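You operate a simulated robot arm through the tools that you are given. There is no shell and no other tool. Be economical: measure what you need, move in short steps, check, and stop when the job is done.

You are at the controls of a simulated robot arm. One attempt, no reset.

JOB
Turn the toe screw to 3, enter 3 and test the toe.
Fine: the ski on the beam; enter it on the terminal; the test must show GOOD; swing the toe arm in before the key, keep clear while it runs, park it afterwards.

Only the result counts: the job must be done as asked and must still hold three seconds after the hand-in. Knocking over, shifting, dropping, spilling or breaking anything else fails it.

ROBOT AND FRAMES
A 6-joint arm with a two-finger parallel gripper on a trunk, on a base that drives. Base frame: it is fixed to the floor where the robot stands at the start and does not move with it; the origin is under the middle of the robot, x ahead of it, y to its left, z up. Readings come in mm, rad, newtons and seconds.
Its first joint turns from -2.897 to 2.897 rad. Places, roughly: clear key [900, 0, 1300]; far clamp lever [700, -200, 1000]; heel arm [900, 400, 1000]; heel key [600, -100, 800]; keep key [600, -200, 800]; near clamp lever [900, 600, 1000]; power switch [600, -300, 800]; print key [900, 0, 1300]; stop key [600, -200, 800]; toe arm [600, 0, 900]; yellow ski heel screw [800, 500, 1000]. Payload 3.91 kg.
The tool frame sits at the grasp point between the pads (the TCP): z along the fingers, y along the line on which they close. The tips reach 30 mm beyond it. The gripper opens to 110 mm. The fingers are 20 mm wide and 10 mm thick; the gripper's body (48 by 112 mm) begins 55 mm behind the TCP.
Orientation is told as [roll, pitch, yaw] about the base's x, y, z axes, in that order, counted from this pose: with the fingers straight down and closing along the base's y, the tool's x points along the base's -x, its y along +y and its z along -z.

CONTROLS
- The arm moves only by the tool play_rows. Its argument "plan" is a list of rows, each an object (a shift or turn left out is 0, a gripper value left out holds the last) with "jaw": the gripper command, from -1 (shut) to 1 (fully open), values between in proportion; "xyz": the shift along the tool's x, y, z in cm, a list of three; "delta_rot": the turn, a rotation vector about the tool's x, y, z in rad, a list of three. In form: [{"jaw": jaw, "xyz": [x, y, z], "delta_rot": [wx, wy, wz]}, ...]. A call has 1 to 8 rows; each row shifts and turns the commanded pose from where the row before left it, along the tool's axes as they then stand. A row lasts 0.2 s, in which the tool goes at most 50 mm and 0.15 rad; a call with a longer step from one row to the next is refused whole, and so is a gripper value outside its range. Where a pose cannot be reached the arm comes as near as it can. A force on the tool above 90 N (or 10 N above the force at the start of the call, whichever is more), or a blocked arm, ends the call early, and 0.2 s more pass. Each finger travels about 153 mm/s and halts on what it meets, pressing with about 31 N; the grip force reading is that of the motor and also rises with nothing between the fingers. The clock runs only during rows and for 0.2 s after the last one: add rows that do not move to give the fingers time. It gives the time, the measured TCP pose, the force on the tool (base axes), the opening and the grip force at its end, in the units of the frame above (readings bear some noise), with the torque about the TCP (base axes, N m) and any sound that the robot's microphone picked up, and new pictures: "views" is both (left out), scene, wrist or none.
- Cameras (640 x 400 px; columns grow to the right, rows downward): "scene" is now at [217.5, 209.4, 1375.1]; the picture's right is [-0.28, -0.96, 0.00], its down [-0.49, 0.14, -0.86] and it looks along [0.83, -0.24, -0.51] (base axes); focal length 275 px, centre (320, 200). "wrist" rides on the gripper at [72, 17, -103] in the tool frame; the picture's right is [-0.23, 0.97, 0.00], its down [-0.76, -0.18, -0.62] and it looks along [-0.61, -0.14, 0.78] (tool axes); focal length 222 px, centre (320, 200). There is no depth. A picture from a camera that has moved, and an enlarged one, comes with that camera's place and axes in the base frame and with its lens.
- steer(legs): drives the robot by 1 to 6 legs, each [ahead, turn to the left] in mm and rad, along the robot's own axes; the way and the turn of a leg run together, so that a leg with both is an arc; at most 1500 mm and 3.142 rad a leg. The arm and the cameras ride along, it lands a little off, and it stops where it bumps. It gives what a move gives, and a new picture of the scene camera.
- head_to(pan, tilt): turns the head with the scene camera to pan (to the left, within 2.094 rad either way) and tilt (down, from -0.506 to 1.204), counted from straight ahead of the robot. It gives what a move gives, and a new picture of the scene camera.
- close_up(camera, box): a new picture of the part [left, top, right, bottom] of that camera's present view, enlarged. No time passes.
- hand_in(): hands the job in; it is judged then, once.

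Work in short steps. Places have to be worked out from the pictures, the camera data and where the tool is seen: move nearer, look again, correct. Check each grasp and each placing, and mend what went wrong. You have 120 turns and 260 pictures in all, those below and enlarged ones among them. Open the gripper and draw the arm clear of the work before you hand the job in, unless the task says otherwise; then end with one line.

The tools are called after ">>>" by a JSON object that holds its "method" and its "body". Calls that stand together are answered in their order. play_rows: Moves the arm, as the interface text tells. Its arguments: {"type":"object","properties":{"plan":{"type":"array","items":{"type":"object","properties":{"jaw":{"type":"number"},"xyz":{"type":"array","items":{"type":"number"}},"delta_rot":{"type":"array","items":{"type":"number"}}}}},"views":{"type":"string","enum":["both","scene","wrist","none"]}},"required":["plan"]} The other tools are called the same way: steer (legs) drives the base; head_to (pan, tilt) turns the head that bears the scene camera; close_up (camera, box) takes an enlarged picture of a part of a camera's view; hand_in () hands the job in.

At the start:

```text
time_s: 0.0
ee_pos: [607.8, 200.8, 999.6]
tcp_rot: [0.0, 0.001, 0.0]
force: [0.5, -0.4, 0.0]
wrist_torque: [0.02, -0.01, -0.03]
grip_width: 110.0
finger_force: 0.1
robot x, y, heading: [-0.3, 2.9, -0.003]
head pan, tilt: [-0.288, 0.532]
```

scene: 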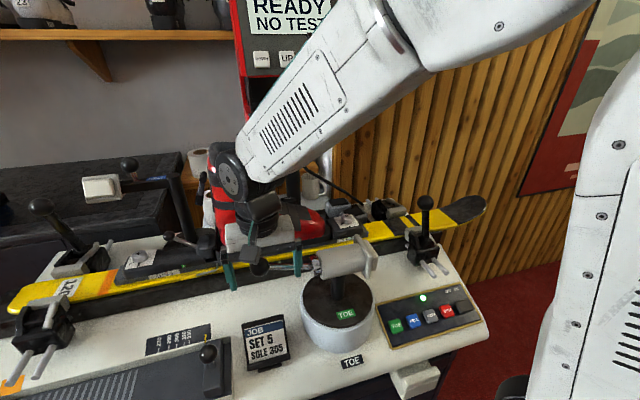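
wrist: 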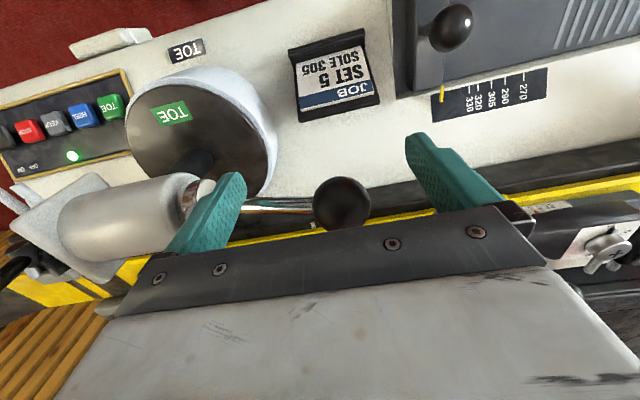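

I'll begin by looking closely at the bench, terminal and the console.

>>> {"method": "close_up", "body": {"camera": "scene", "box": [200, 170, 500, 370]}}

>>> {"method": "head_to", "body": {"pan": -0.2, "tilt": 0.1}}

```text
2.00 times, centred on (350, 270) of scene
camera zoom: at [217.5, 209.4, 1375.1], right [-0.28, -0.96, 0.0], down [-0.49, 0.14, -0.86], along [0.83, -0.24, -0.51], focal length 549 px, centre (260, 60)
```

zoom: 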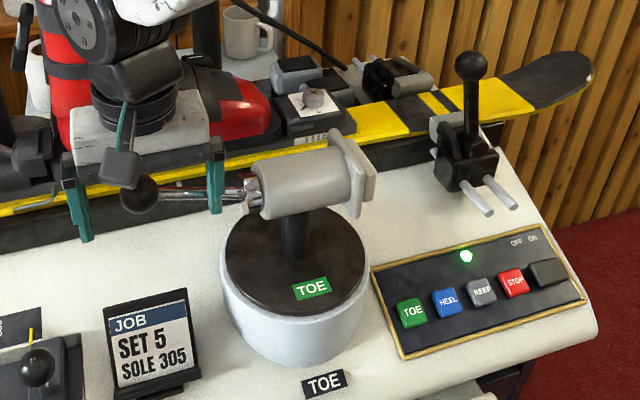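

```text
time_s: 0.9
ee_pos: [607.5, 201.6, 1000.0]
tcp_rot: [0.001, -0.001, -0.002]
force: [0.3, 0.0, 0.2]
wrist_torque: [-0.01, 0.01, 0.03]
grip_width: 110.1
finger_force: 0.1
robot x, y, heading: [3.9, -0.7, -0.001]
head pan, tilt: [-0.201, 0.099]
camera scene: at [221.1, 216.6, 1415.1], right [-0.2, -0.98, 0.0], down [-0.1, 0.02, -0.99], along [0.97, -0.2, -0.1], focal length 275 px, centre (320, 200)
```

scene: 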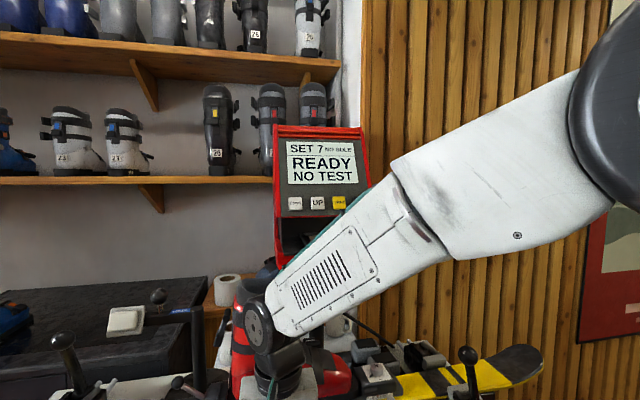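

>>> {"method": "close_up", "body": {"camera": "scene", "box": [250, 110, 400, 230]}}

>>> {"method": "head_to", "body": {"pan": 0.25, "tilt": 0.55}}

```text
3.33 times, centred on (325, 170) of scene
camera zoom: at [221.1, 216.6, 1415.1], right [-0.2, -0.98, 0.0], down [-0.1, 0.02, -0.99], along [0.97, -0.2, -0.1], focal length 915 px, centre (303, 300)
```

zoom: 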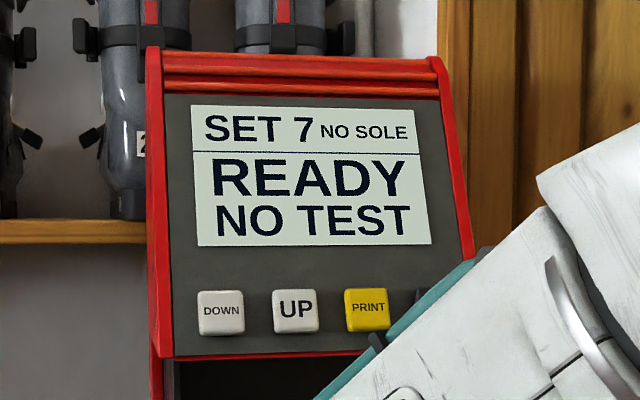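

```text
time_s: 1.8
ee_pos: [607.8, 201.0, 999.8]
tcp_rot: [-0.002, 0.0, 0.001]
force: [0.2, -0.8, -0.1]
wrist_torque: [-0.02, -0.03, -0.02]
grip_width: 110.1
finger_force: 0.0
robot x, y, heading: [2.0, 1.1, 0.002]
head pan, tilt: [0.25, 0.55]
camera scene: at [218.0, 257.1, 1373.6], right [0.25, -0.97, 0.0], down [-0.51, -0.13, -0.85], along [0.83, 0.21, -0.52], focal length 275 px, centre (320, 200)
```

scene: 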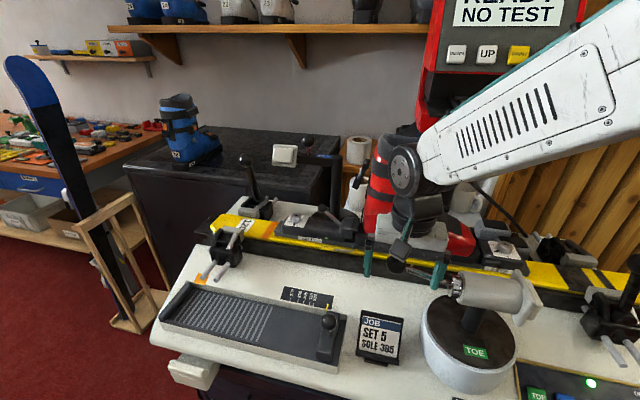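

>>> {"method": "close_up", "body": {"camera": "scene", "box": [440, 190, 640, 315]}}

>>> {"method": "close_up", "body": {"camera": "scene", "box": [180, 130, 400, 270]}}

>>> {"method": "head_to", "body": {"pan": -0.45, "tilt": 0.6}}

```text
3.20 times, centred on (540, 252) of scene
camera zoom: at [218.0, 257.1, 1373.6], right [0.25, -0.97, 0.0], down [-0.51, -0.13, -0.85], along [0.83, 0.21, -0.52], focal length 879 px, centre (-384, 32)
```

zoom: 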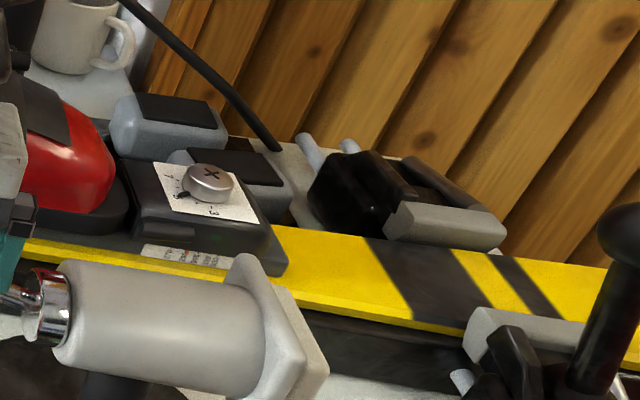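

```text
2.86 times, centred on (290, 200) of scene
camera zoom: at [218.0, 257.1, 1373.6], right [0.25, -0.97, 0.0], down [-0.51, -0.13, -0.85], along [0.83, 0.21, -0.52], focal length 785 px, centre (406, 200)
```

zoom: 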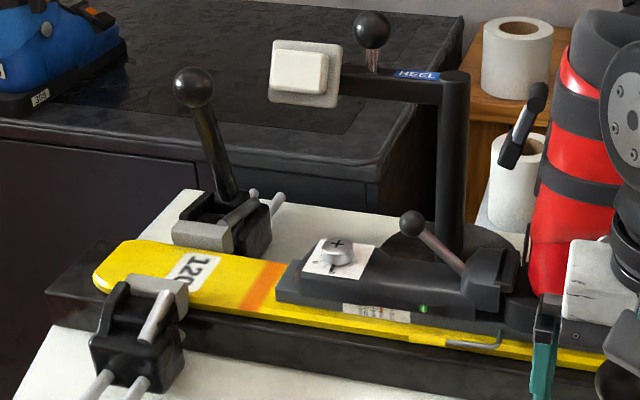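

```text
time_s: 2.9
ee_pos: [607.9, 201.3, 998.9]
tcp_rot: [0.0, 0.0, 0.0]
force: [-0.5, -0.5, 0.7]
wrist_torque: [0.03, 0.0, 0.02]
grip_width: 110.0
finger_force: 0.0
robot x, y, heading: [0.7, -1.6, 0.001]
head pan, tilt: [-0.45, 0.6]
camera scene: at [210.5, 196.6, 1369.0], right [-0.43, -0.9, 0.0], down [-0.51, 0.25, -0.83], along [0.74, -0.36, -0.56], focal length 275 px, centre (320, 200)
```

scene: 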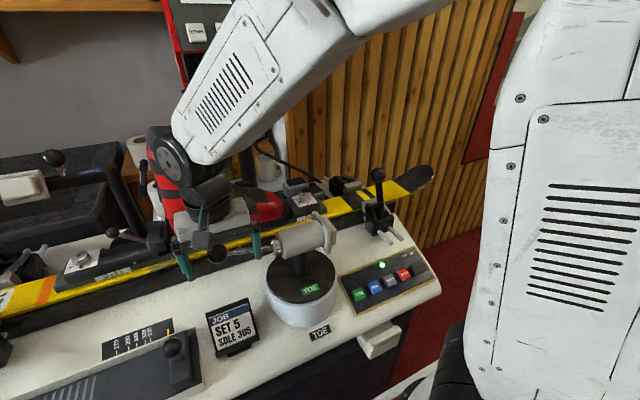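

I raise the arm straight up 150 mm to get clear and get a wider wrist view of the toe station.

>>> {"method": "play_rows", "body": {"plan": [{"xyz": [0, 0, -5]}, {"xyz": [0, 0, -5]}, {"xyz": [0, 0, -5]}, {}]}}

```text
time_s: 3.9
ee_pos: [607.2, 201.3, 1150.0]
tcp_rot: [-0.001, 0.0, 0.001]
force: [0.8, 0.5, -0.1]
wrist_torque: [0.0, 0.02, -0.01]
grip_width: 110.0
finger_force: 0.0
robot x, y, heading: [3.0, 1.9, 0.001]
head pan, tilt: [-0.45, 0.6]
camera scene: at [210.6, 196.5, 1369.0], right [-0.44, -0.9, 0.0], down [-0.51, 0.25, -0.83], along [0.74, -0.36, -0.56], focal length 275 px, centre (320, 200)
camera wrist: at [536.4, 221.0, 1253.1], right [0.23, 0.97, 0.0], down [0.76, -0.18, 0.62], along [0.61, -0.14, -0.78], focal length 222 px, centre (320, 200)
```

scene: 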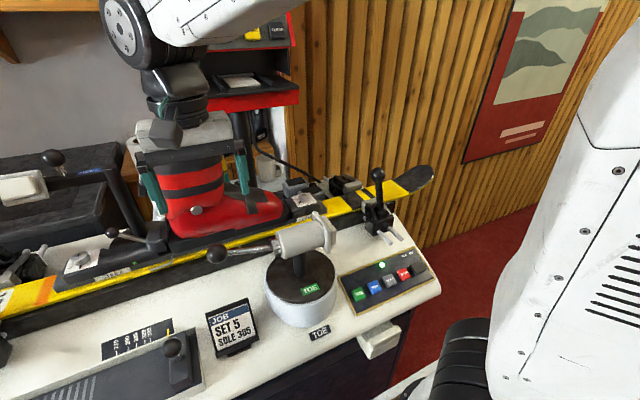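
wrist: 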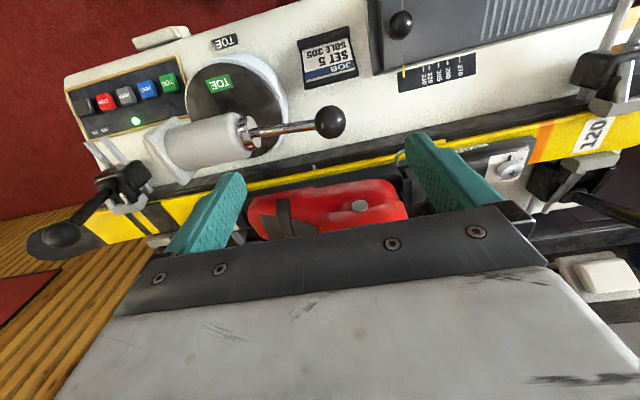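

The toe-arm knob sits near (628, 212, 991); the toe screw I estimate near (747, -10, 985). I move sideways to look at the screw with the wrist camera.

>>> {"method": "play_rows", "body": {"plan": [{"xyz": [0, -5, 0]}, {"xyz": [0, -5, 0]}, {"xyz": [0, -5, 0]}, {"xyz": [0, -5, 0]}, {"xyz": [-2, 0, 0]}, {}]}}

```text
time_s: 5.3
ee_pos: [627.6, 0.4, 1151.0]
tcp_rot: [0.001, 0.001, -0.001]
force: [0.2, 0.6, 0.3]
wrist_torque: [0.0, 0.0, 0.02]
grip_width: 109.6
finger_force: 0.0
robot x, y, heading: [-0.8, -2.0, -0.005]
head pan, tilt: [-0.45, 0.6]
camera scene: at [210.4, 196.4, 1369.0], right [-0.44, -0.9, 0.0], down [-0.51, 0.25, -0.83], along [0.74, -0.36, -0.56], focal length 275 px, centre (320, 200)
camera wrist: at [555.6, 19.9, 1254.2], right [0.23, 0.97, 0.0], down [0.76, -0.18, 0.62], along [0.61, -0.14, -0.78], focal length 222 px, centre (320, 200)
```

scene: 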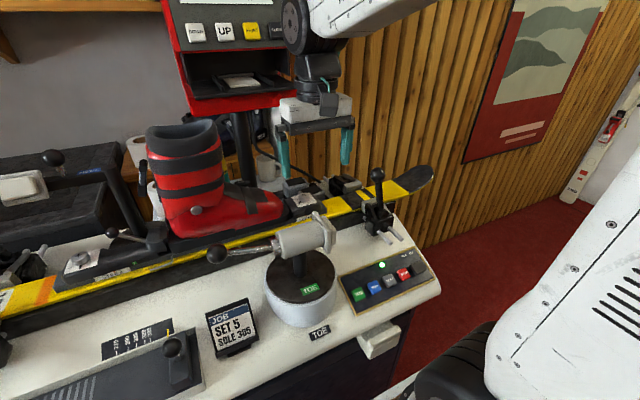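
wrist: 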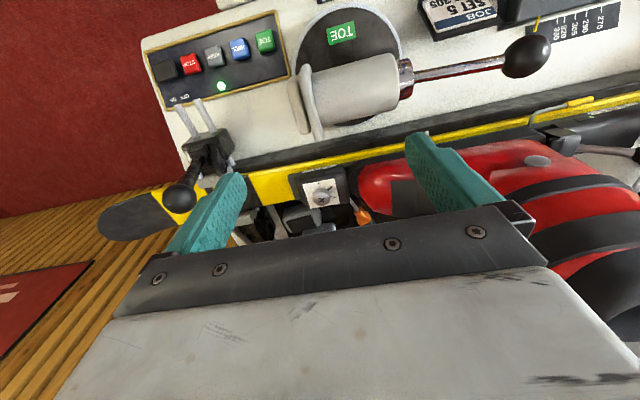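

>>> {"method": "close_up", "body": {"camera": "wrist", "box": [272, 155, 372, 235]}}

>>> {"method": "close_up", "body": {"camera": "scene", "box": [250, 150, 350, 230]}}

```text
5.00 times, centred on (322, 195) of wrist
camera zoom: at [555.6, 19.9, 1254.2], right [0.23, 0.97, 0.0], down [0.76, -0.18, 0.62], along [0.61, -0.14, -0.78], focal length 1111 px, centre (310, 225)
```

zoom: 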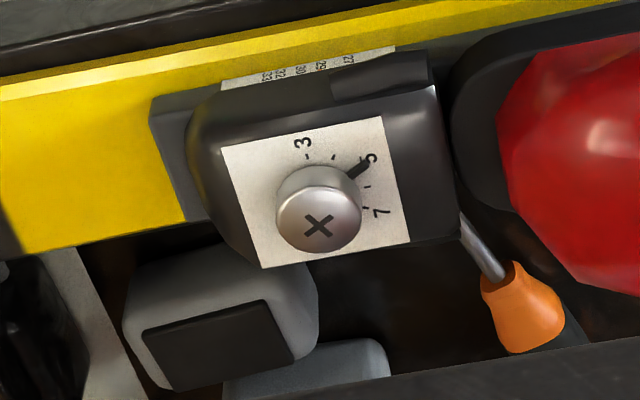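

```text
5.00 times, centred on (300, 190) of scene
camera zoom: at [210.4, 196.4, 1369.0], right [-0.44, -0.9, 0.0], down [-0.51, 0.25, -0.83], along [0.74, -0.36, -0.56], focal length 1373 px, centre (420, 250)
```

zoom: 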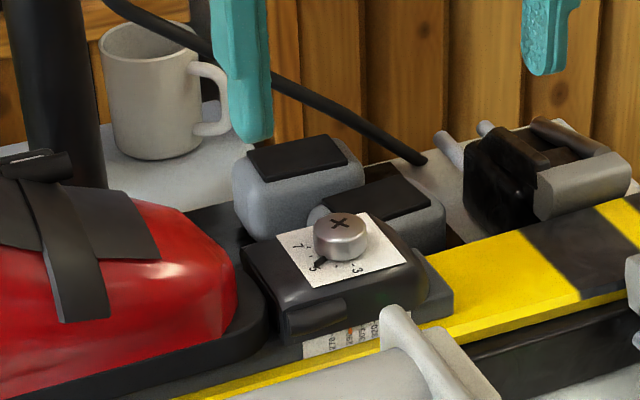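

The toe pointer reads 5 and the dial runs 3–7, so I need about two ticks counter-clockwise. I move closer with the jaws partly shut to pin down the knob position.

>>> {"method": "play_rows", "body": {"plan": [{"jaw": 0.27, "xyz": [-3.5, -1.3, 0]}, {"xyz": [-3.5, -1.3, 0]}, {"xyz": [0, 0, 4]}, {"xyz": [0, 0, 2]}, {}], "views": "wrist"}}

>>> {"method": "close_up", "body": {"camera": "wrist", "box": [240, 140, 400, 260]}}

```text
time_s: 6.5
ee_pos: [697.5, -23.2, 1091.8]
tcp_rot: [-0.001, 0.0, -0.001]
force: [-0.6, 0.9, -0.6]
wrist_torque: [0.0, 0.01, 0.04]
grip_width: 69.9
finger_force: 0.1
robot x, y, heading: [-4.2, -3.7, 0.002]
head pan, tilt: [-0.45, 0.6]
camera wrist: at [625.7, -4.6, 1194.1], right [0.23, 0.97, 0.0], down [0.76, -0.18, 0.62], along [0.61, -0.14, -0.78], focal length 222 px, centre (320, 200)
```

wrist: 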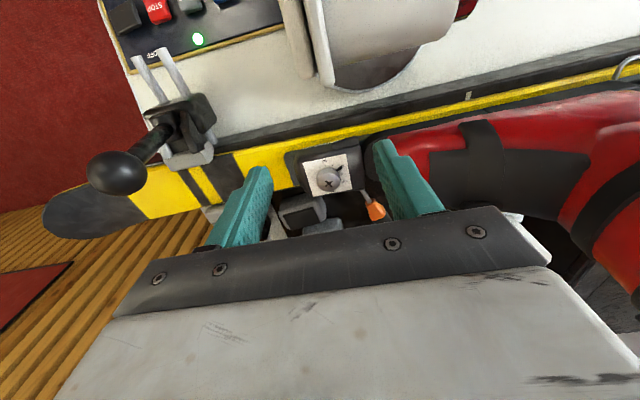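

```text
3.33 times, centred on (320, 200) of wrist
camera zoom: at [625.7, -4.6, 1194.1], right [0.23, 0.97, 0.0], down [0.76, -0.18, 0.62], along [0.61, -0.14, -0.78], focal length 740 px, centre (320, 200)
```

zoom: 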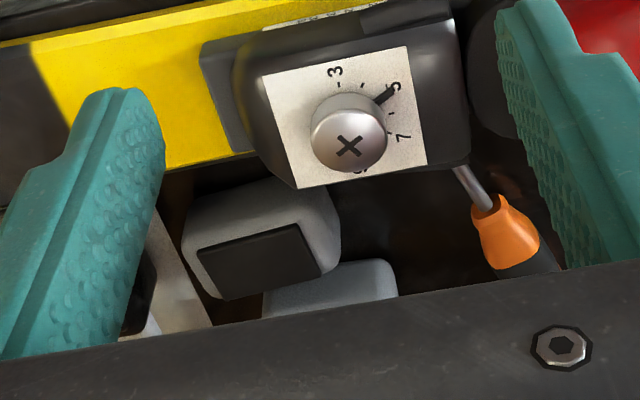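

Triangulated knob: about (777, -29, top z 970), ~30 mm across. I move above it with the jaws at ~60 mm and look again.

>>> {"method": "play_rows", "body": {"plan": [{"jaw": 0.09, "xyz": [-4, -0.3, 0]}, {"xyz": [-4, -0.3, 0]}, {"xyz": [0, 0, 4]}, {}]}}

>>> {"method": "close_up", "body": {"camera": "wrist", "box": [220, 100, 420, 240]}}

>>> {"method": "close_up", "body": {"camera": "scene", "box": [250, 130, 370, 230]}}

```text
time_s: 7.5
ee_pos: [778.4, -28.0, 1051.1]
tcp_rot: [0.0, 0.001, 0.0]
force: [0.4, 0.1, 0.8]
wrist_torque: [0.0, 0.0, 0.02]
grip_width: 60.0
finger_force: 0.1
robot x, y, heading: [-1.0, -1.3, -0.003]
head pan, tilt: [-0.45, 0.6]
camera scene: at [210.5, 196.4, 1369.0], right [-0.44, -0.9, 0.0], down [-0.51, 0.25, -0.83], along [0.74, -0.36, -0.56], focal length 275 px, centre (320, 200)
camera wrist: at [706.2, -10.1, 1153.7], right [0.23, 0.97, 0.0], down [0.76, -0.18, 0.62], along [0.61, -0.14, -0.78], focal length 222 px, centre (320, 200)
```

scene: 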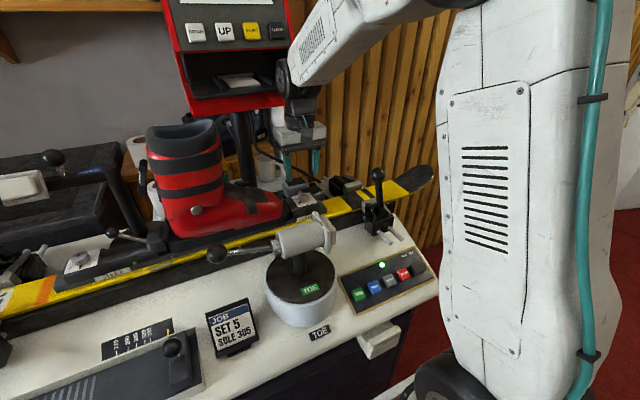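
wrist: 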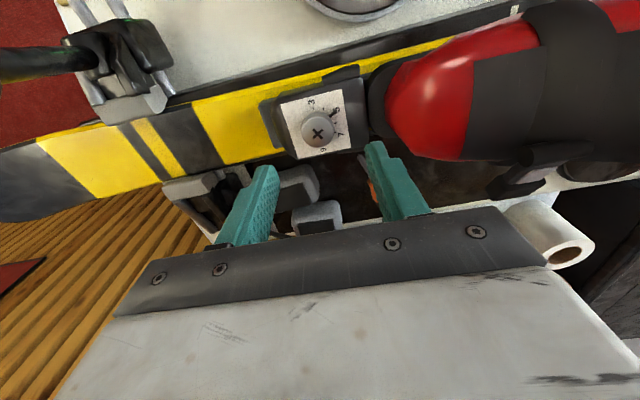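

```text
2.86 times, centred on (320, 170) of wrist
camera zoom: at [706.2, -10.1, 1153.7], right [0.23, 0.97, 0.0], down [0.76, -0.18, 0.62], along [0.61, -0.14, -0.78], focal length 635 px, centre (320, 286)
```

zoom: 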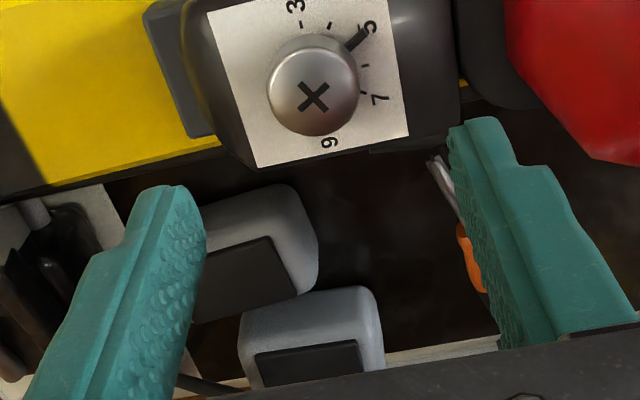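

```text
4.00 times, centred on (310, 180) of scene
camera zoom: at [210.5, 196.4, 1369.0], right [-0.44, -0.9, 0.0], down [-0.51, 0.25, -0.83], along [0.74, -0.36, -0.56], focal length 1098 px, centre (360, 280)
```

zoom: 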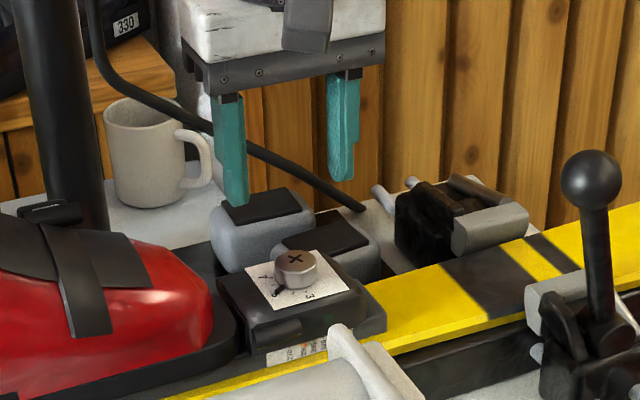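

Two-ray fix gives the knob top at (778.6, -28.6, 970), right under the TCP. I descend around it (tips to ~z 962) and then close.

>>> {"method": "play_rows", "body": {"plan": [{"jaw": 0.0, "xyz": [0, 0, 3]}, {"xyz": [0, 0, 2]}, {"xyz": [0, 0, 0.9]}, {}]}}

>>> {"method": "close_up", "body": {"camera": "scene", "box": [250, 130, 370, 230]}}

>>> {"method": "close_up", "body": {"camera": "wrist", "box": [220, 60, 420, 200]}}

```text
time_s: 8.5
ee_pos: [777.0, -33.3, 989.9]
tcp_rot: [0.001, 0.001, 0.0]
force: [0.4, -0.1, 1.0]
wrist_torque: [-0.01, -0.05, 0.02]
grip_width: 55.0
finger_force: 0.0
robot x, y, heading: [0.1, 0.9, -0.001]
head pan, tilt: [-0.45, 0.6]
camera scene: at [210.5, 196.4, 1369.0], right [-0.44, -0.9, 0.0], down [-0.51, 0.25, -0.83], along [0.74, -0.36, -0.56], focal length 275 px, centre (320, 200)
camera wrist: at [705.1, -13.5, 1093.5], right [0.23, 0.97, 0.0], down [0.76, -0.18, 0.62], along [0.61, -0.14, -0.78], focal length 222 px, centre (320, 200)
```

scene: 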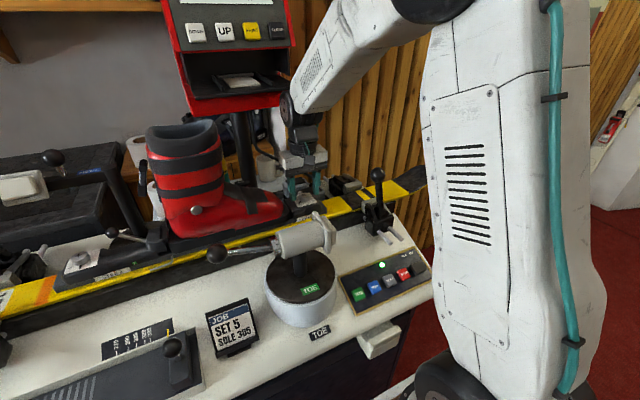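
wrist: 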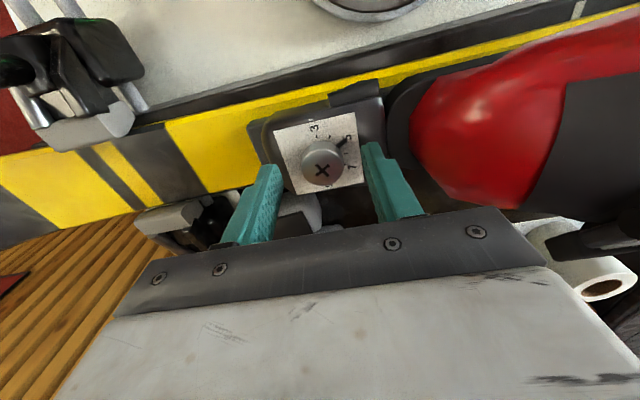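

```text
4.00 times, centred on (310, 180) of scene
camera zoom: at [210.5, 196.4, 1369.0], right [-0.44, -0.9, 0.0], down [-0.51, 0.25, -0.83], along [0.74, -0.36, -0.56], focal length 1098 px, centre (360, 280)
```

zoom: 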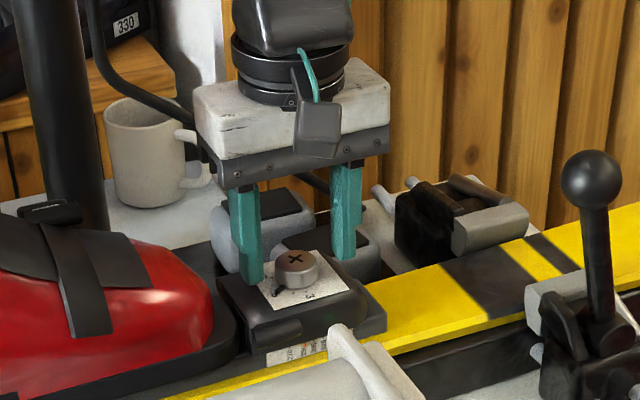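

```text
2.86 times, centred on (320, 130) of wrist
camera zoom: at [705.1, -13.5, 1093.5], right [0.23, 0.97, 0.0], down [0.76, -0.18, 0.62], along [0.61, -0.14, -0.78], focal length 635 px, centre (320, 400)
```

zoom: 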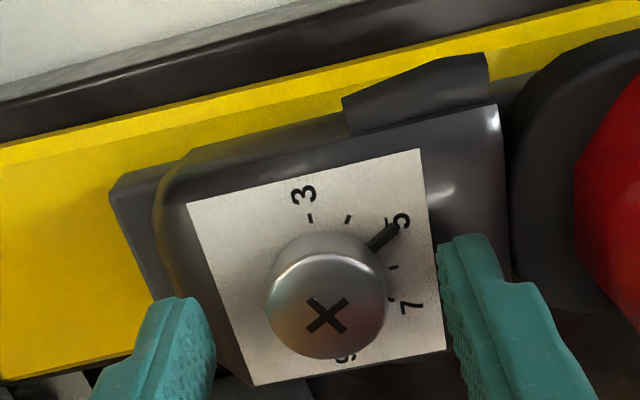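

Knob centred between the fingers. I close on it.

>>> {"method": "play_rows", "body": {"plan": [{"jaw": -1}, {"jaw": -1}, {"jaw": -1}], "views": "wrist"}}

```text
time_s: 9.3
ee_pos: [777.8, -31.1, 989.7]
tcp_rot: [-0.001, 0.003, 0.0]
force: [2.0, 9.1, 0.5]
wrist_torque: [0.19, 0.43, 0.03]
grip_width: 28.3
finger_force: 30.9
robot x, y, heading: [0.6, 1.3, -0.003]
head pan, tilt: [-0.45, 0.6]
camera wrist: at [705.3, -12.6, 1093.2], right [0.23, 0.97, 0.0], down [0.76, -0.18, 0.62], along [0.61, -0.14, -0.78], focal length 222 px, centre (320, 200)
```

wrist: 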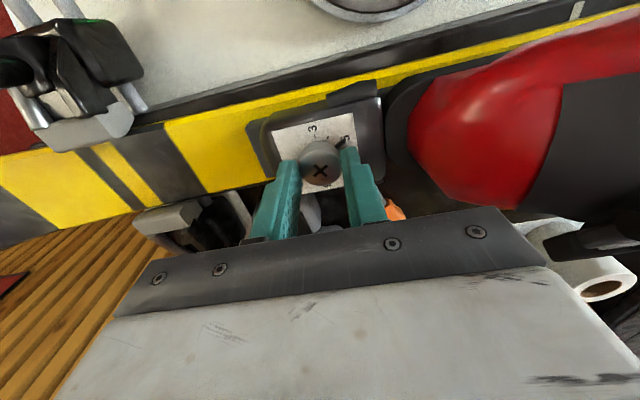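

Firm grip. I turn counter-clockwise from above (negative about tool z) by 0.84 rad first, then check the pointer.

>>> {"method": "play_rows", "body": {"plan": [{"jaw": -1, "xyz": [0, 0.15, 0]}, {"delta_rot": [0, 0, -0.14]}, {"delta_rot": [0, 0, -0.14]}, {"delta_rot": [0, 0, -0.14]}, {"delta_rot": [0, 0, -0.14]}, {"delta_rot": [0, 0, -0.14]}, {"delta_rot": [0, 0, -0.14]}, {}], "views": "wrist"}}

>>> {"method": "close_up", "body": {"camera": "wrist", "box": [220, 80, 420, 220]}}

>>> {"method": "close_up", "body": {"camera": "scene", "box": [260, 150, 360, 230]}}

```text
time_s: 11.1
ee_pos: [776.5, -31.6, 989.6]
tcp_rot: [0.001, 0.0, 0.842]
force: [5.9, -40.7, -0.2]
wrist_torque: [-1.06, -0.05, -0.03]
grip_width: 28.2
finger_force: 31.6
robot x, y, heading: [-2.3, -0.3, -0.001]
head pan, tilt: [-0.45, 0.6]
camera wrist: at [717.7, -72.5, 1093.3], right [-0.57, 0.82, 0.0], down [0.64, 0.45, 0.62], along [0.51, 0.36, -0.78], focal length 222 px, centre (320, 200)
```

wrist: 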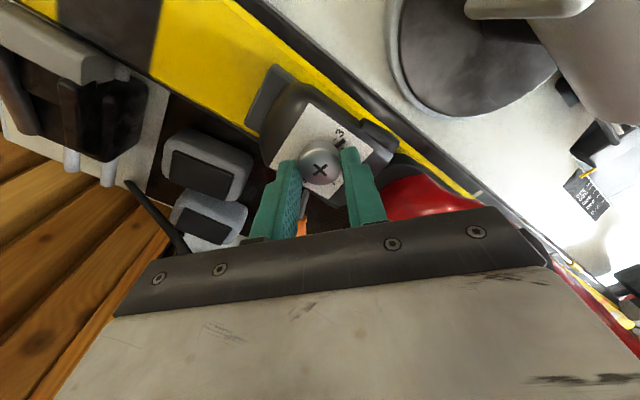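

```text
2.86 times, centred on (320, 150) of wrist
camera zoom: at [717.7, -72.5, 1093.3], right [-0.57, 0.82, 0.0], down [0.64, 0.45, 0.62], along [0.51, 0.36, -0.78], focal length 635 px, centre (320, 343)
```

zoom: 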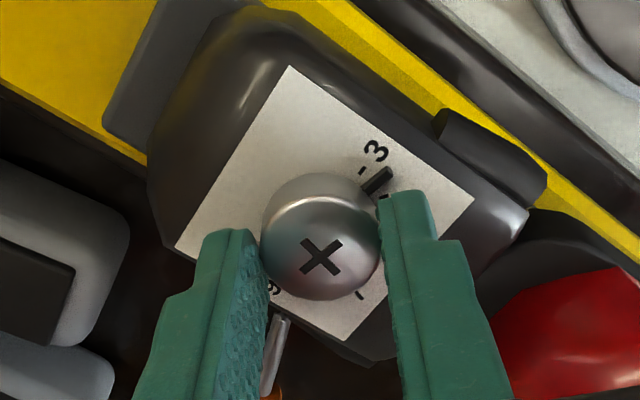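

```text
5.00 times, centred on (310, 190) of scene
camera zoom: at [211.4, 194.3, 1369.1], right [-0.44, -0.9, 0.0], down [-0.51, 0.25, -0.82], along [0.74, -0.36, -0.57], focal length 1373 px, centre (370, 250)
```

zoom: 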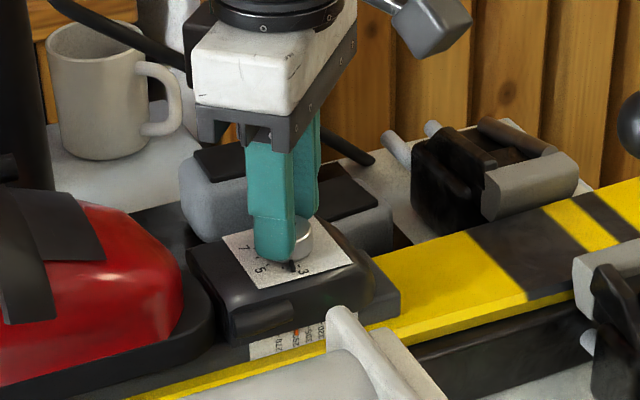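

The pointer is between 4 and 3, about 0.2 rad short. I ease the sideways strain and turn a bit more.

>>> {"method": "play_rows", "body": {"plan": [{"xyz": [0.09, -0.08, 0]}, {"delta_rot": [0, 0, -0.08]}, {"delta_rot": [0, 0, -0.09]}, {}], "views": "none"}}

>>> {"method": "close_up", "body": {"camera": "wrist", "box": [260, 100, 380, 190]}}

```text
time_s: 12.1
ee_pos: [778.5, -30.5, 991.0]
tcp_rot: [-0.001, 0.0, 1.01]
force: [12.4, -24.7, -0.9]
wrist_torque: [-0.63, -0.36, -0.03]
grip_width: 28.3
finger_force: 31.2
robot x, y, heading: [0.6, 1.5, -0.004]
head pan, tilt: [-0.45, 0.6]
```

```text
4.44 times, centred on (320, 145) of wrist
camera zoom: at [726.0, -82.3, 1093.3], right [-0.7, 0.71, 0.0], down [0.55, 0.55, 0.62], along [0.44, 0.44, -0.78], focal length 987 px, centre (320, 444)
```

zoom: 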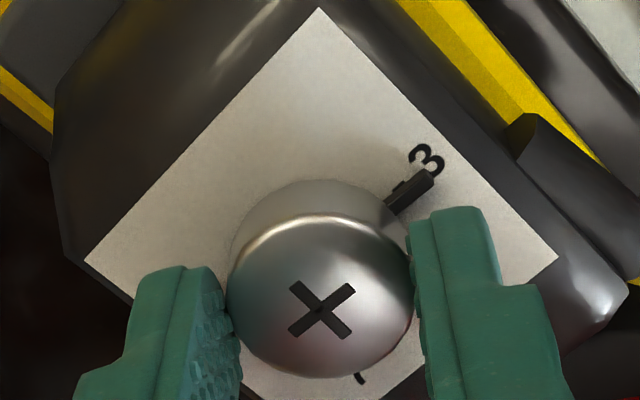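

Very close; a touch more (0.07 rad).

>>> {"method": "play_rows", "body": {"plan": [{"delta_rot": [0, 0, -0.07]}, {}], "views": "none"}}

>>> {"method": "close_up", "body": {"camera": "wrist", "box": [260, 100, 380, 190]}}

```text
time_s: 12.7
ee_pos: [779.1, -31.5, 990.6]
tcp_rot: [0.001, -0.002, 1.08]
force: [18.0, -22.3, -1.1]
wrist_torque: [-0.49, -0.51, -0.15]
grip_width: 28.4
finger_force: 31.0
robot x, y, heading: [1.1, 0.8, 0.003]
head pan, tilt: [-0.45, 0.6]
```

```text
4.44 times, centred on (320, 145) of wrist
camera zoom: at [729.8, -85.8, 1093.4], right [-0.75, 0.66, 0.0], down [0.52, 0.59, 0.62], along [0.41, 0.47, -0.78], focal length 987 px, centre (320, 444)
```

zoom: 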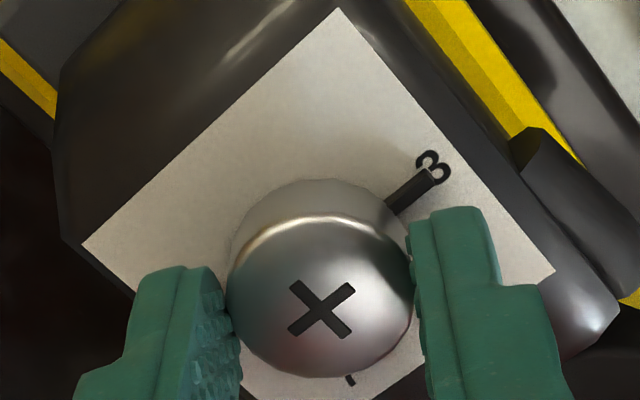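

The pointer now lies over the 3 tick. I open the jaws, rise, and turn the wrist back for a check.

>>> {"method": "play_rows", "body": {"plan": [{"jaw": 0.0}, {"jaw": 0.0}, {"xyz": [0, 0, -3]}, {"xyz": [0, 0, -4]}, {"xyz": [0, 0, -4]}, {}], "views": "wrist"}}

>>> {"method": "close_up", "body": {"camera": "wrist", "box": [270, 80, 370, 160]}}

>>> {"method": "close_up", "body": {"camera": "scene", "box": [270, 170, 330, 220]}}

```text
time_s: 14.1
ee_pos: [775.9, -31.8, 1100.3]
tcp_rot: [0.0, 0.001, 1.081]
force: [0.0, 0.0, -0.8]
wrist_torque: [0.0, -0.01, -0.03]
grip_width: 54.8
finger_force: 0.0
robot x, y, heading: [0.7, 0.9, -0.002]
head pan, tilt: [-0.45, 0.6]
camera wrist: at [726.6, -86.6, 1202.6], right [-0.75, 0.66, 0.0], down [0.52, 0.59, 0.62], along [0.41, 0.47, -0.78], focal length 222 px, centre (320, 200)
```

wrist: 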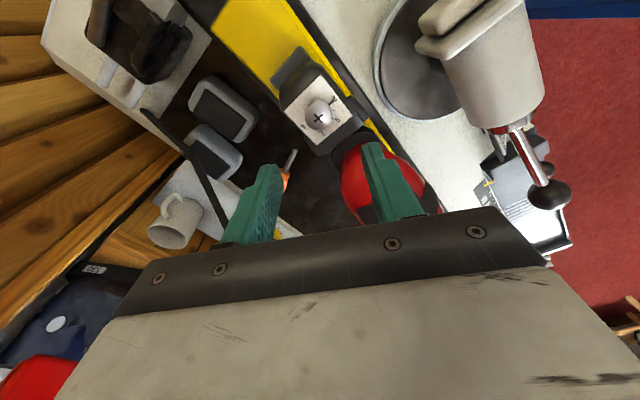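

```text
5.00 times, centred on (320, 120) of wrist
camera zoom: at [726.6, -86.6, 1202.6], right [-0.75, 0.66, 0.0], down [0.52, 0.59, 0.62], along [0.41, 0.47, -0.78], focal length 1111 px, centre (320, 600)
```

zoom: 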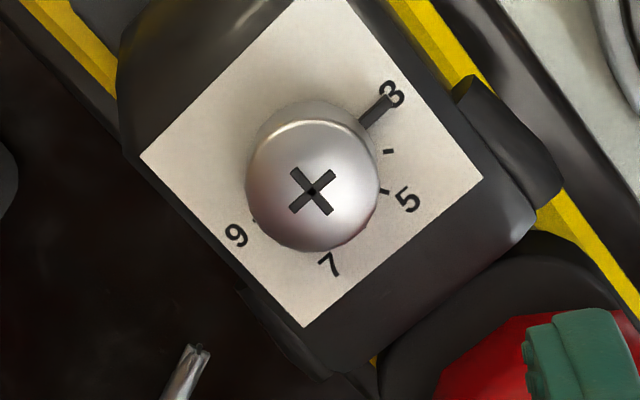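

```text
8.00 times, centred on (300, 195) of scene
camera zoom: at [210.6, 196.0, 1369.0], right [-0.44, -0.9, 0.0], down [-0.51, 0.25, -0.82], along [0.74, -0.36, -0.57], focal length 2197 px, centre (480, 240)
```

zoom: 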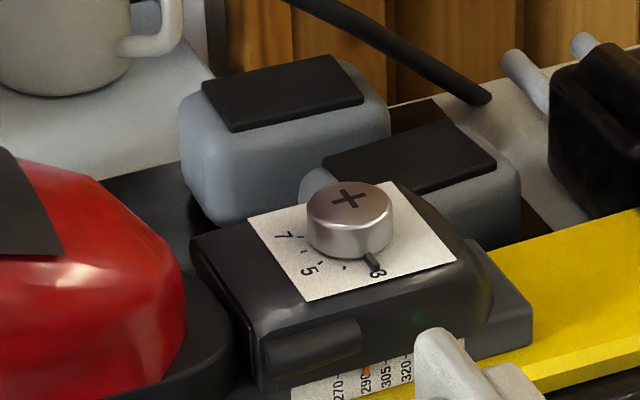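

The pointer stands on 3. Next, the terminal: I look up at it with the head.

>>> {"method": "head_to", "body": {"pan": -0.3, "tilt": 0.15}}

>>> {"method": "close_up", "body": {"camera": "scene", "box": [240, 80, 440, 220]}}

```text
time_s: 15.0
ee_pos: [775.2, -31.9, 1099.6]
tcp_rot: [0.0, 0.0, 1.08]
force: [0.0, -0.2, -1.0]
wrist_torque: [0.01, -0.07, -0.03]
grip_width: 55.2
finger_force: 0.0
robot x, y, heading: [-0.3, -2.0, 0.0]
head pan, tilt: [-0.3, 0.15]
camera scene: at [219.5, 207.0, 1410.4], right [-0.3, -0.96, 0.0], down [-0.14, 0.04, -0.99], along [0.94, -0.29, -0.15], focal length 275 px, centre (320, 200)
```

scene: 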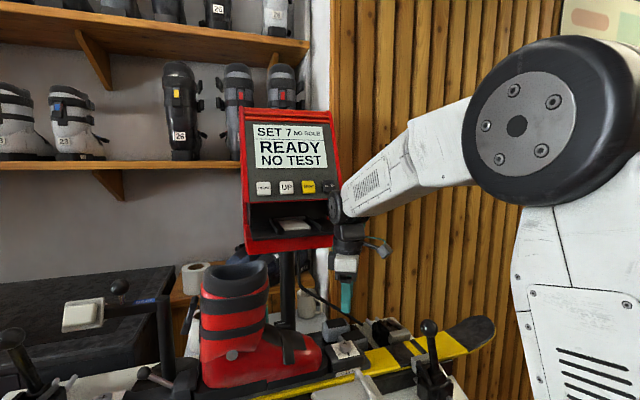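

```text
2.86 times, centred on (340, 150) of scene
camera zoom: at [219.5, 207.0, 1410.4], right [-0.3, -0.96, 0.0], down [-0.14, 0.04, -0.99], along [0.94, -0.29, -0.15], focal length 785 px, centre (263, 343)
```

zoom: 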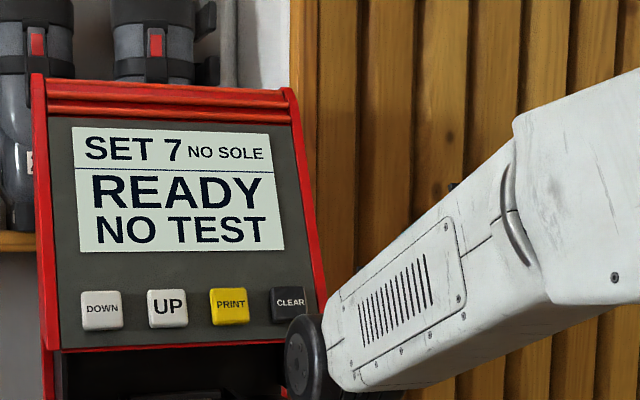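

DOWN key triangulates to about (945, 138, 1333). I back off, raise and undo the yaw so I can then pitch the tool forward to poke keys.

>>> {"method": "play_rows", "body": {"plan": [{"jaw": -1, "xyz": [0, 0, -5], "delta_rot": [0, 0, 0]}, {"xyz": [2.35, 4.3, 0]}, {"xyz": [0, 0, -4], "delta_rot": [0, 0, 0.15]}, {"xyz": [0, 0, -4], "delta_rot": [0, 0, 0.15]}, {"xyz": [0, 0, 0], "delta_rot": [0, 0, 0.15]}, {"delta_rot": [0, 0, 0.15]}, {"delta_rot": [0, 0, 0.15]}, {"delta_rot": [0, 0, 0.15]}], "views": "none"}}

>>> {"method": "play_rows", "body": {"plan": [{"delta_rot": [0, 0, 0.15]}, {"delta_rot": [0, -0.14, 0.03]}, {"delta_rot": [0, -0.14, 0]}, {"delta_rot": [0, -0.14, 0]}, {"delta_rot": [0, -0.14, 0]}, {"delta_rot": [0, -0.14, 0]}, {"delta_rot": [0, -0.14, 0]}, {}]}}

```text
time_s: 16.8
ee_pos: [727.4, -32.1, 1230.8]
tcp_rot: [0.001, -0.002, 0.177]
force: [-0.1, -0.6, -0.3]
wrist_torque: [0.02, 0.02, 0.03]
grip_width: 0.0
finger_force: 31.0
robot x, y, heading: [-1.2, 0.3, 0.002]
head pan, tilt: [-0.3, 0.15]
```

```text
time_s: 18.6
ee_pos: [727.8, -31.1, 1231.1]
tcp_rot: [0.003, -0.842, -0.003]
force: [0.9, -0.4, 0.1]
wrist_torque: [0.01, 0.0, -0.02]
grip_width: 0.0
finger_force: 31.4
robot x, y, heading: [-1.3, -0.7, 0.002]
head pan, tilt: [-0.3, 0.15]
camera scene: at [219.5, 207.1, 1410.5], right [-0.3, -0.96, 0.0], down [-0.14, 0.04, -0.99], along [0.94, -0.29, -0.15], focal length 275 px, centre (320, 200)
camera wrist: at [603.4, -13.1, 1245.9], right [0.15, 0.97, 0.17], down [0.04, -0.18, 0.98], along [0.99, -0.14, -0.07], focal length 222 px, centre (320, 200)
```

scene: 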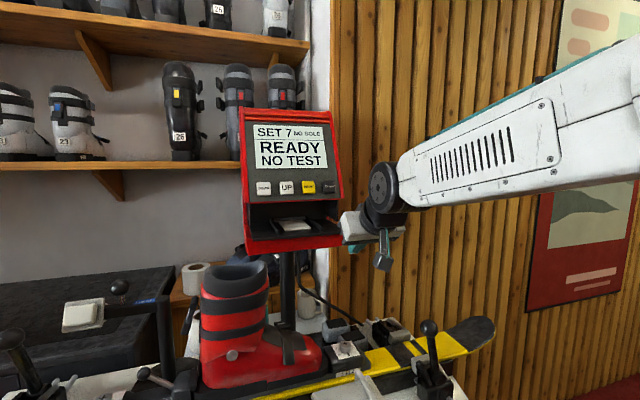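
wrist: 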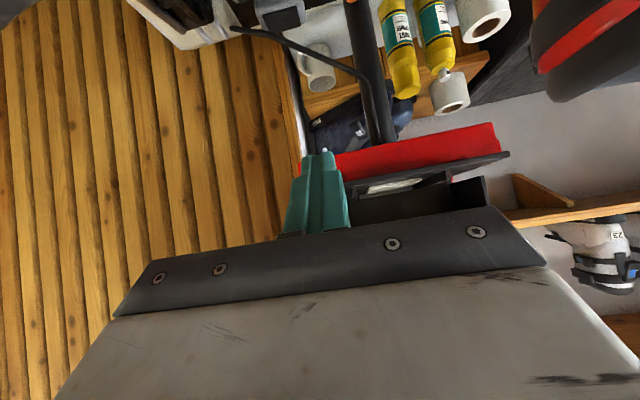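

Wrist camera sits below the gripper here, so I'll rely on the scene camera. I pitch a bit more and move to a stand-off in front of the DOWN key.

>>> {"method": "play_rows", "body": {"plan": [{"delta_rot": [0, -0.14, 0]}, {"delta_rot": [0, -0.14, 0]}, {"xyz": [-3.2, 2.0, 0]}, {"xyz": [-3.2, 2.9, 0]}, {"xyz": [-3.1, 3.0, 0.5]}, {"xyz": [-3.1, 3.0, 0.5]}, {"xyz": [-3.0, 3.0, 0.5]}, {"xyz": [-3, 3, 0.6]}], "views": "none"}}

>>> {"method": "head_to", "body": {"pan": -0.1, "tilt": 0.1}}

>>> {"method": "close_up", "body": {"camera": "scene", "box": [260, 100, 460, 240]}}

```text
time_s: 20.4
ee_pos: [830.0, 138.7, 1392.7]
tcp_rot: [0.004, -1.122, -0.006]
force: [-0.3, 0.2, -1.1]
wrist_torque: [0.04, 0.02, 0.02]
grip_width: 0.0
finger_force: 31.1
robot x, y, heading: [0.0, -0.7, -0.002]
head pan, tilt: [-0.3, 0.15]
```

```text
time_s: 21.1
ee_pos: [830.5, 137.8, 1392.6]
tcp_rot: [0.006, -1.119, -0.003]
force: [0.2, 0.2, 0.7]
wrist_torque: [-0.01, 0.0, -0.01]
grip_width: 0.1
finger_force: 31.1
robot x, y, heading: [0.6, -3.0, 0.0]
head pan, tilt: [-0.099, 0.099]
camera scene: at [222.5, 225.3, 1415.1], right [-0.1, -0.99, 0.0], down [-0.1, 0.01, -0.99], along [0.99, -0.1, -0.1], focal length 275 px, centre (320, 200)
```

scene: 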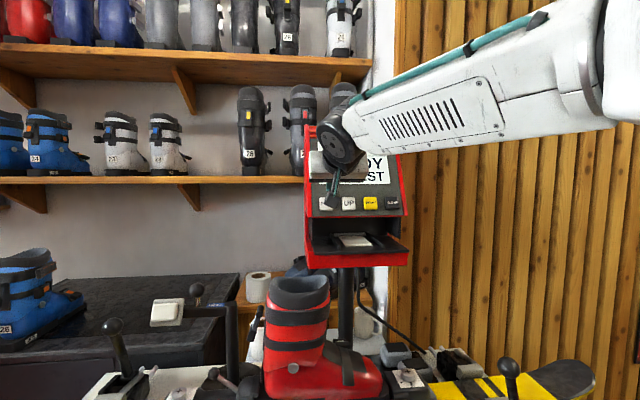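

```text
2.86 times, centred on (360, 170) of scene
camera zoom: at [222.5, 225.3, 1415.1], right [-0.1, -0.99, 0.0], down [-0.1, 0.01, -0.99], along [0.99, -0.1, -0.1], focal length 785 px, centre (206, 286)
```

zoom: 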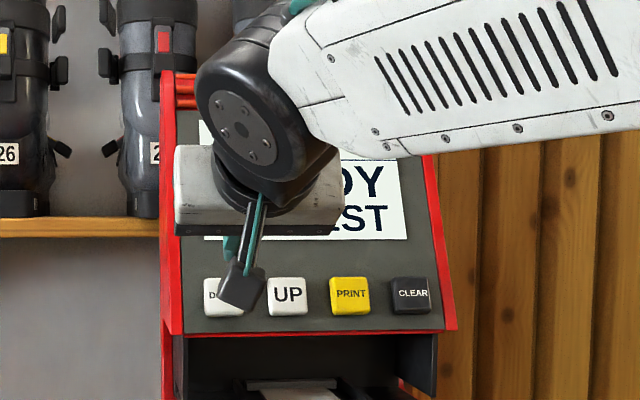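

Tip projects where expected, in line with DOWN. I advance 70 mm and look.

>>> {"method": "play_rows", "body": {"plan": [{"jaw": -1, "xyz": [0.2, 0, 4]}, {"xyz": [0.1, 0, 3]}, {}], "views": "wrist"}}

>>> {"method": "close_up", "body": {"camera": "scene", "box": [280, 120, 440, 240]}}

```text
time_s: 21.9
ee_pos: [891.2, 137.2, 1356.4]
tcp_rot: [0.006, -1.12, -0.004]
force: [-0.1, 0.0, -0.1]
wrist_torque: [0.01, -0.01, 0.0]
grip_width: 0.0
finger_force: 30.4
robot x, y, heading: [-2.4, -0.4, 0.004]
head pan, tilt: [-0.099, 0.099]
camera wrist: at [767.6, 155.8, 1335.0], right [0.1, 0.97, 0.21], down [-0.23, -0.18, 0.96], along [0.97, -0.14, 0.2], focal length 222 px, centre (320, 200)
```

wrist: 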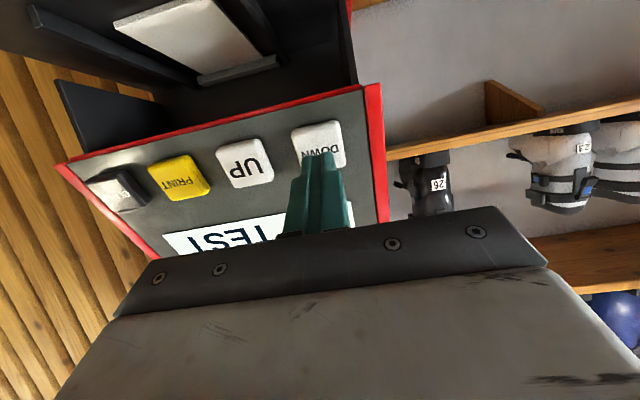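

```text
3.33 times, centred on (360, 180) of scene
camera zoom: at [222.4, 225.4, 1415.1], right [-0.1, -1.0, 0.0], down [-0.1, 0.01, -1.0], along [0.99, -0.1, -0.1], focal length 915 px, centre (187, 267)
```

zoom: 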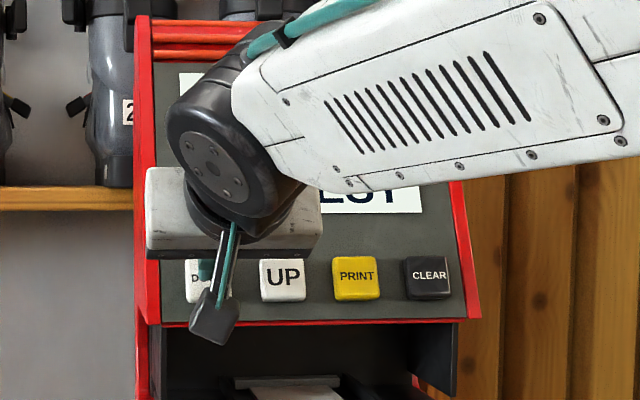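

Fingertip is lined up with DOWN about 27 mm away. I press in small steps.

>>> {"method": "play_rows", "body": {"plan": [{"xyz": [0, 0, 1.5]}, {"xyz": [0, 0, 0.5]}, {"xyz": [0, 0, 0.4]}, {}], "views": "wrist"}}

```text
time_s: 22.9
ee_pos: [911.7, 136.3, 1345.9]
tcp_rot: [0.005, -1.12, -0.003]
force: [-6.8, 0.0, -0.5]
wrist_torque: [0.0, 0.04, 0.03]
grip_width: 0.2
finger_force: 31.1
robot x, y, heading: [0.2, -0.1, 0.001]
head pan, tilt: [-0.099, 0.099]
heard: click
camera wrist: at [787.2, 155.8, 1325.6], right [0.1, 0.97, 0.21], down [-0.23, -0.18, 0.96], along [0.97, -0.14, 0.21], focal length 222 px, centre (320, 200)
```

wrist: 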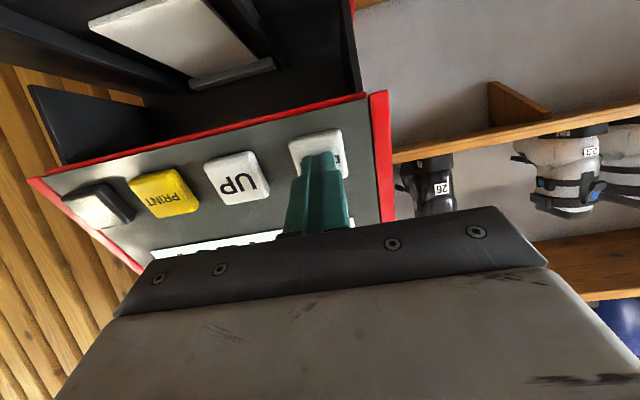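

One click heard. I release, and press again.

>>> {"method": "play_rows", "body": {"plan": [{"xyz": [0, 0, -1.5]}, {}, {"xyz": [0, 0, 1.2]}, {"xyz": [0, 0, 0.3]}, {}, {"xyz": [0, 0, -1.5]}, {}], "views": "none"}}

>>> {"method": "play_rows", "body": {"plan": [{"xyz": [0, 0, -4]}, {"xyz": [0, -4.5, -2]}, {"xyz": [0, -4.5, 0]}, {"xyz": [4, 0, 0]}, {"xyz": [4, 0, 0]}, {"xyz": [4, 0, 0]}, {}], "views": "scene"}}

```text
time_s: 24.5
ee_pos: [897.9, 136.2, 1352.1]
tcp_rot: [0.005, -1.119, -0.003]
force: [-0.3, 0.1, 0.6]
wrist_torque: [-0.01, -0.03, -0.02]
grip_width: 0.0
finger_force: 30.8
robot x, y, heading: [-3.5, -0.5, -0.004]
head pan, tilt: [-0.099, 0.099]
heard: click
```

```text
time_s: 26.1
ee_pos: [790.5, 48.6, 1269.4]
tcp_rot: [0.006, -1.12, -0.006]
force: [-0.6, -0.5, -0.7]
wrist_torque: [-0.02, 0.0, -0.02]
grip_width: 0.0
finger_force: 31.4
robot x, y, heading: [-3.7, -1.7, 0.003]
head pan, tilt: [-0.099, 0.099]
camera scene: at [222.5, 225.3, 1415.1], right [-0.1, -0.99, 0.0], down [-0.1, 0.01, -0.99], along [0.99, -0.1, -0.1], focal length 275 px, centre (320, 200)
```

scene: 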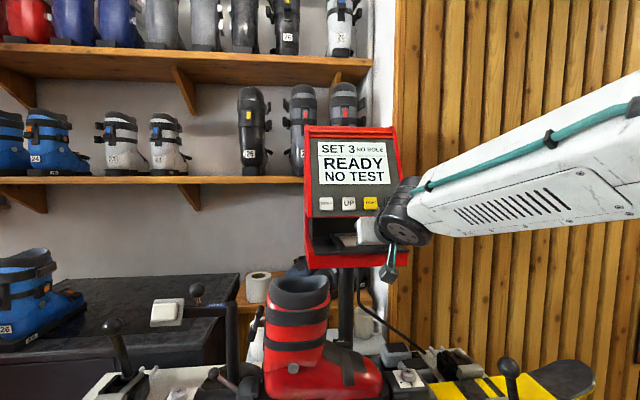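

>>> {"method": "close_up", "body": {"camera": "scene", "box": [300, 120, 400, 200]}}

```text
5.00 times, centred on (350, 160) of scene
camera zoom: at [222.5, 225.3, 1415.1], right [-0.1, -0.99, 0.0], down [-0.1, 0.01, -0.99], along [0.99, -0.1, -0.1], focal length 1373 px, centre (170, 400)
```

zoom: 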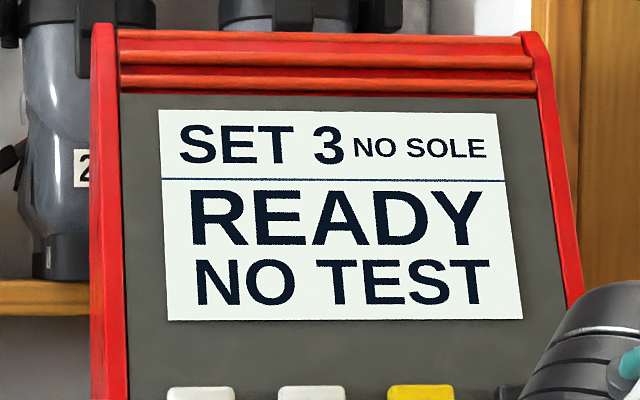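

The display shows SET 3. Now I bring the tool back to pointing down.

>>> {"method": "play_rows", "body": {"plan": [{"xyz": [0, 0, -4], "delta_rot": [0, 0.14, 0]}, {"xyz": [0, 0, -4], "delta_rot": [0, 0.14, 0]}, {"xyz": [0, 0, -3], "delta_rot": [0, 0.14, 0]}, {"delta_rot": [0, 0.14, 0]}, {"delta_rot": [0, 0.14, 0]}, {"delta_rot": [0, 0.14, 0]}, {"delta_rot": [0, 0.14, 0]}, {"delta_rot": [0, 0.14, 0]}], "views": "none"}}

>>> {"method": "head_to", "body": {"pan": -0.3, "tilt": 0.6}}

```text
time_s: 27.9
ee_pos: [699.5, 46.1, 1330.8]
tcp_rot: [0.002, 0.002, 0.001]
force: [-0.3, -0.2, 0.2]
wrist_torque: [0.02, -0.07, 0.02]
grip_width: 0.0
finger_force: 31.2
robot x, y, heading: [0.8, -0.2, -0.002]
head pan, tilt: [-0.099, 0.099]
```

```text
time_s: 28.8
ee_pos: [701.0, 45.7, 1329.9]
tcp_rot: [0.002, 0.001, 0.0]
force: [0.2, -0.2, -0.2]
wrist_torque: [-0.01, -0.04, 0.0]
grip_width: 0.3
finger_force: 31.4
robot x, y, heading: [0.1, 0.0, -0.002]
head pan, tilt: [-0.3, 0.6]
camera scene: at [215.4, 208.4, 1369.1], right [-0.3, -0.96, 0.0], down [-0.54, 0.17, -0.83], along [0.79, -0.24, -0.56], focal length 275 px, centre (320, 200)
```

scene: 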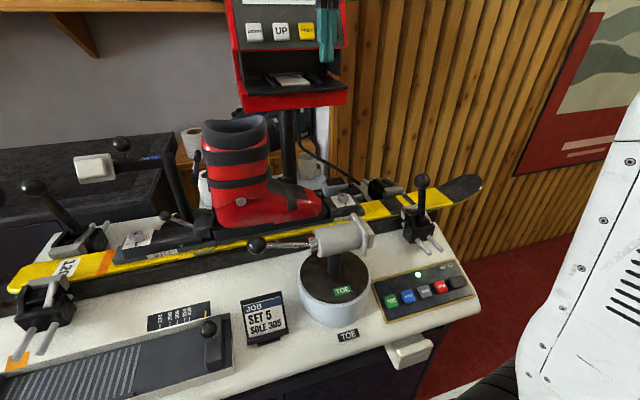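

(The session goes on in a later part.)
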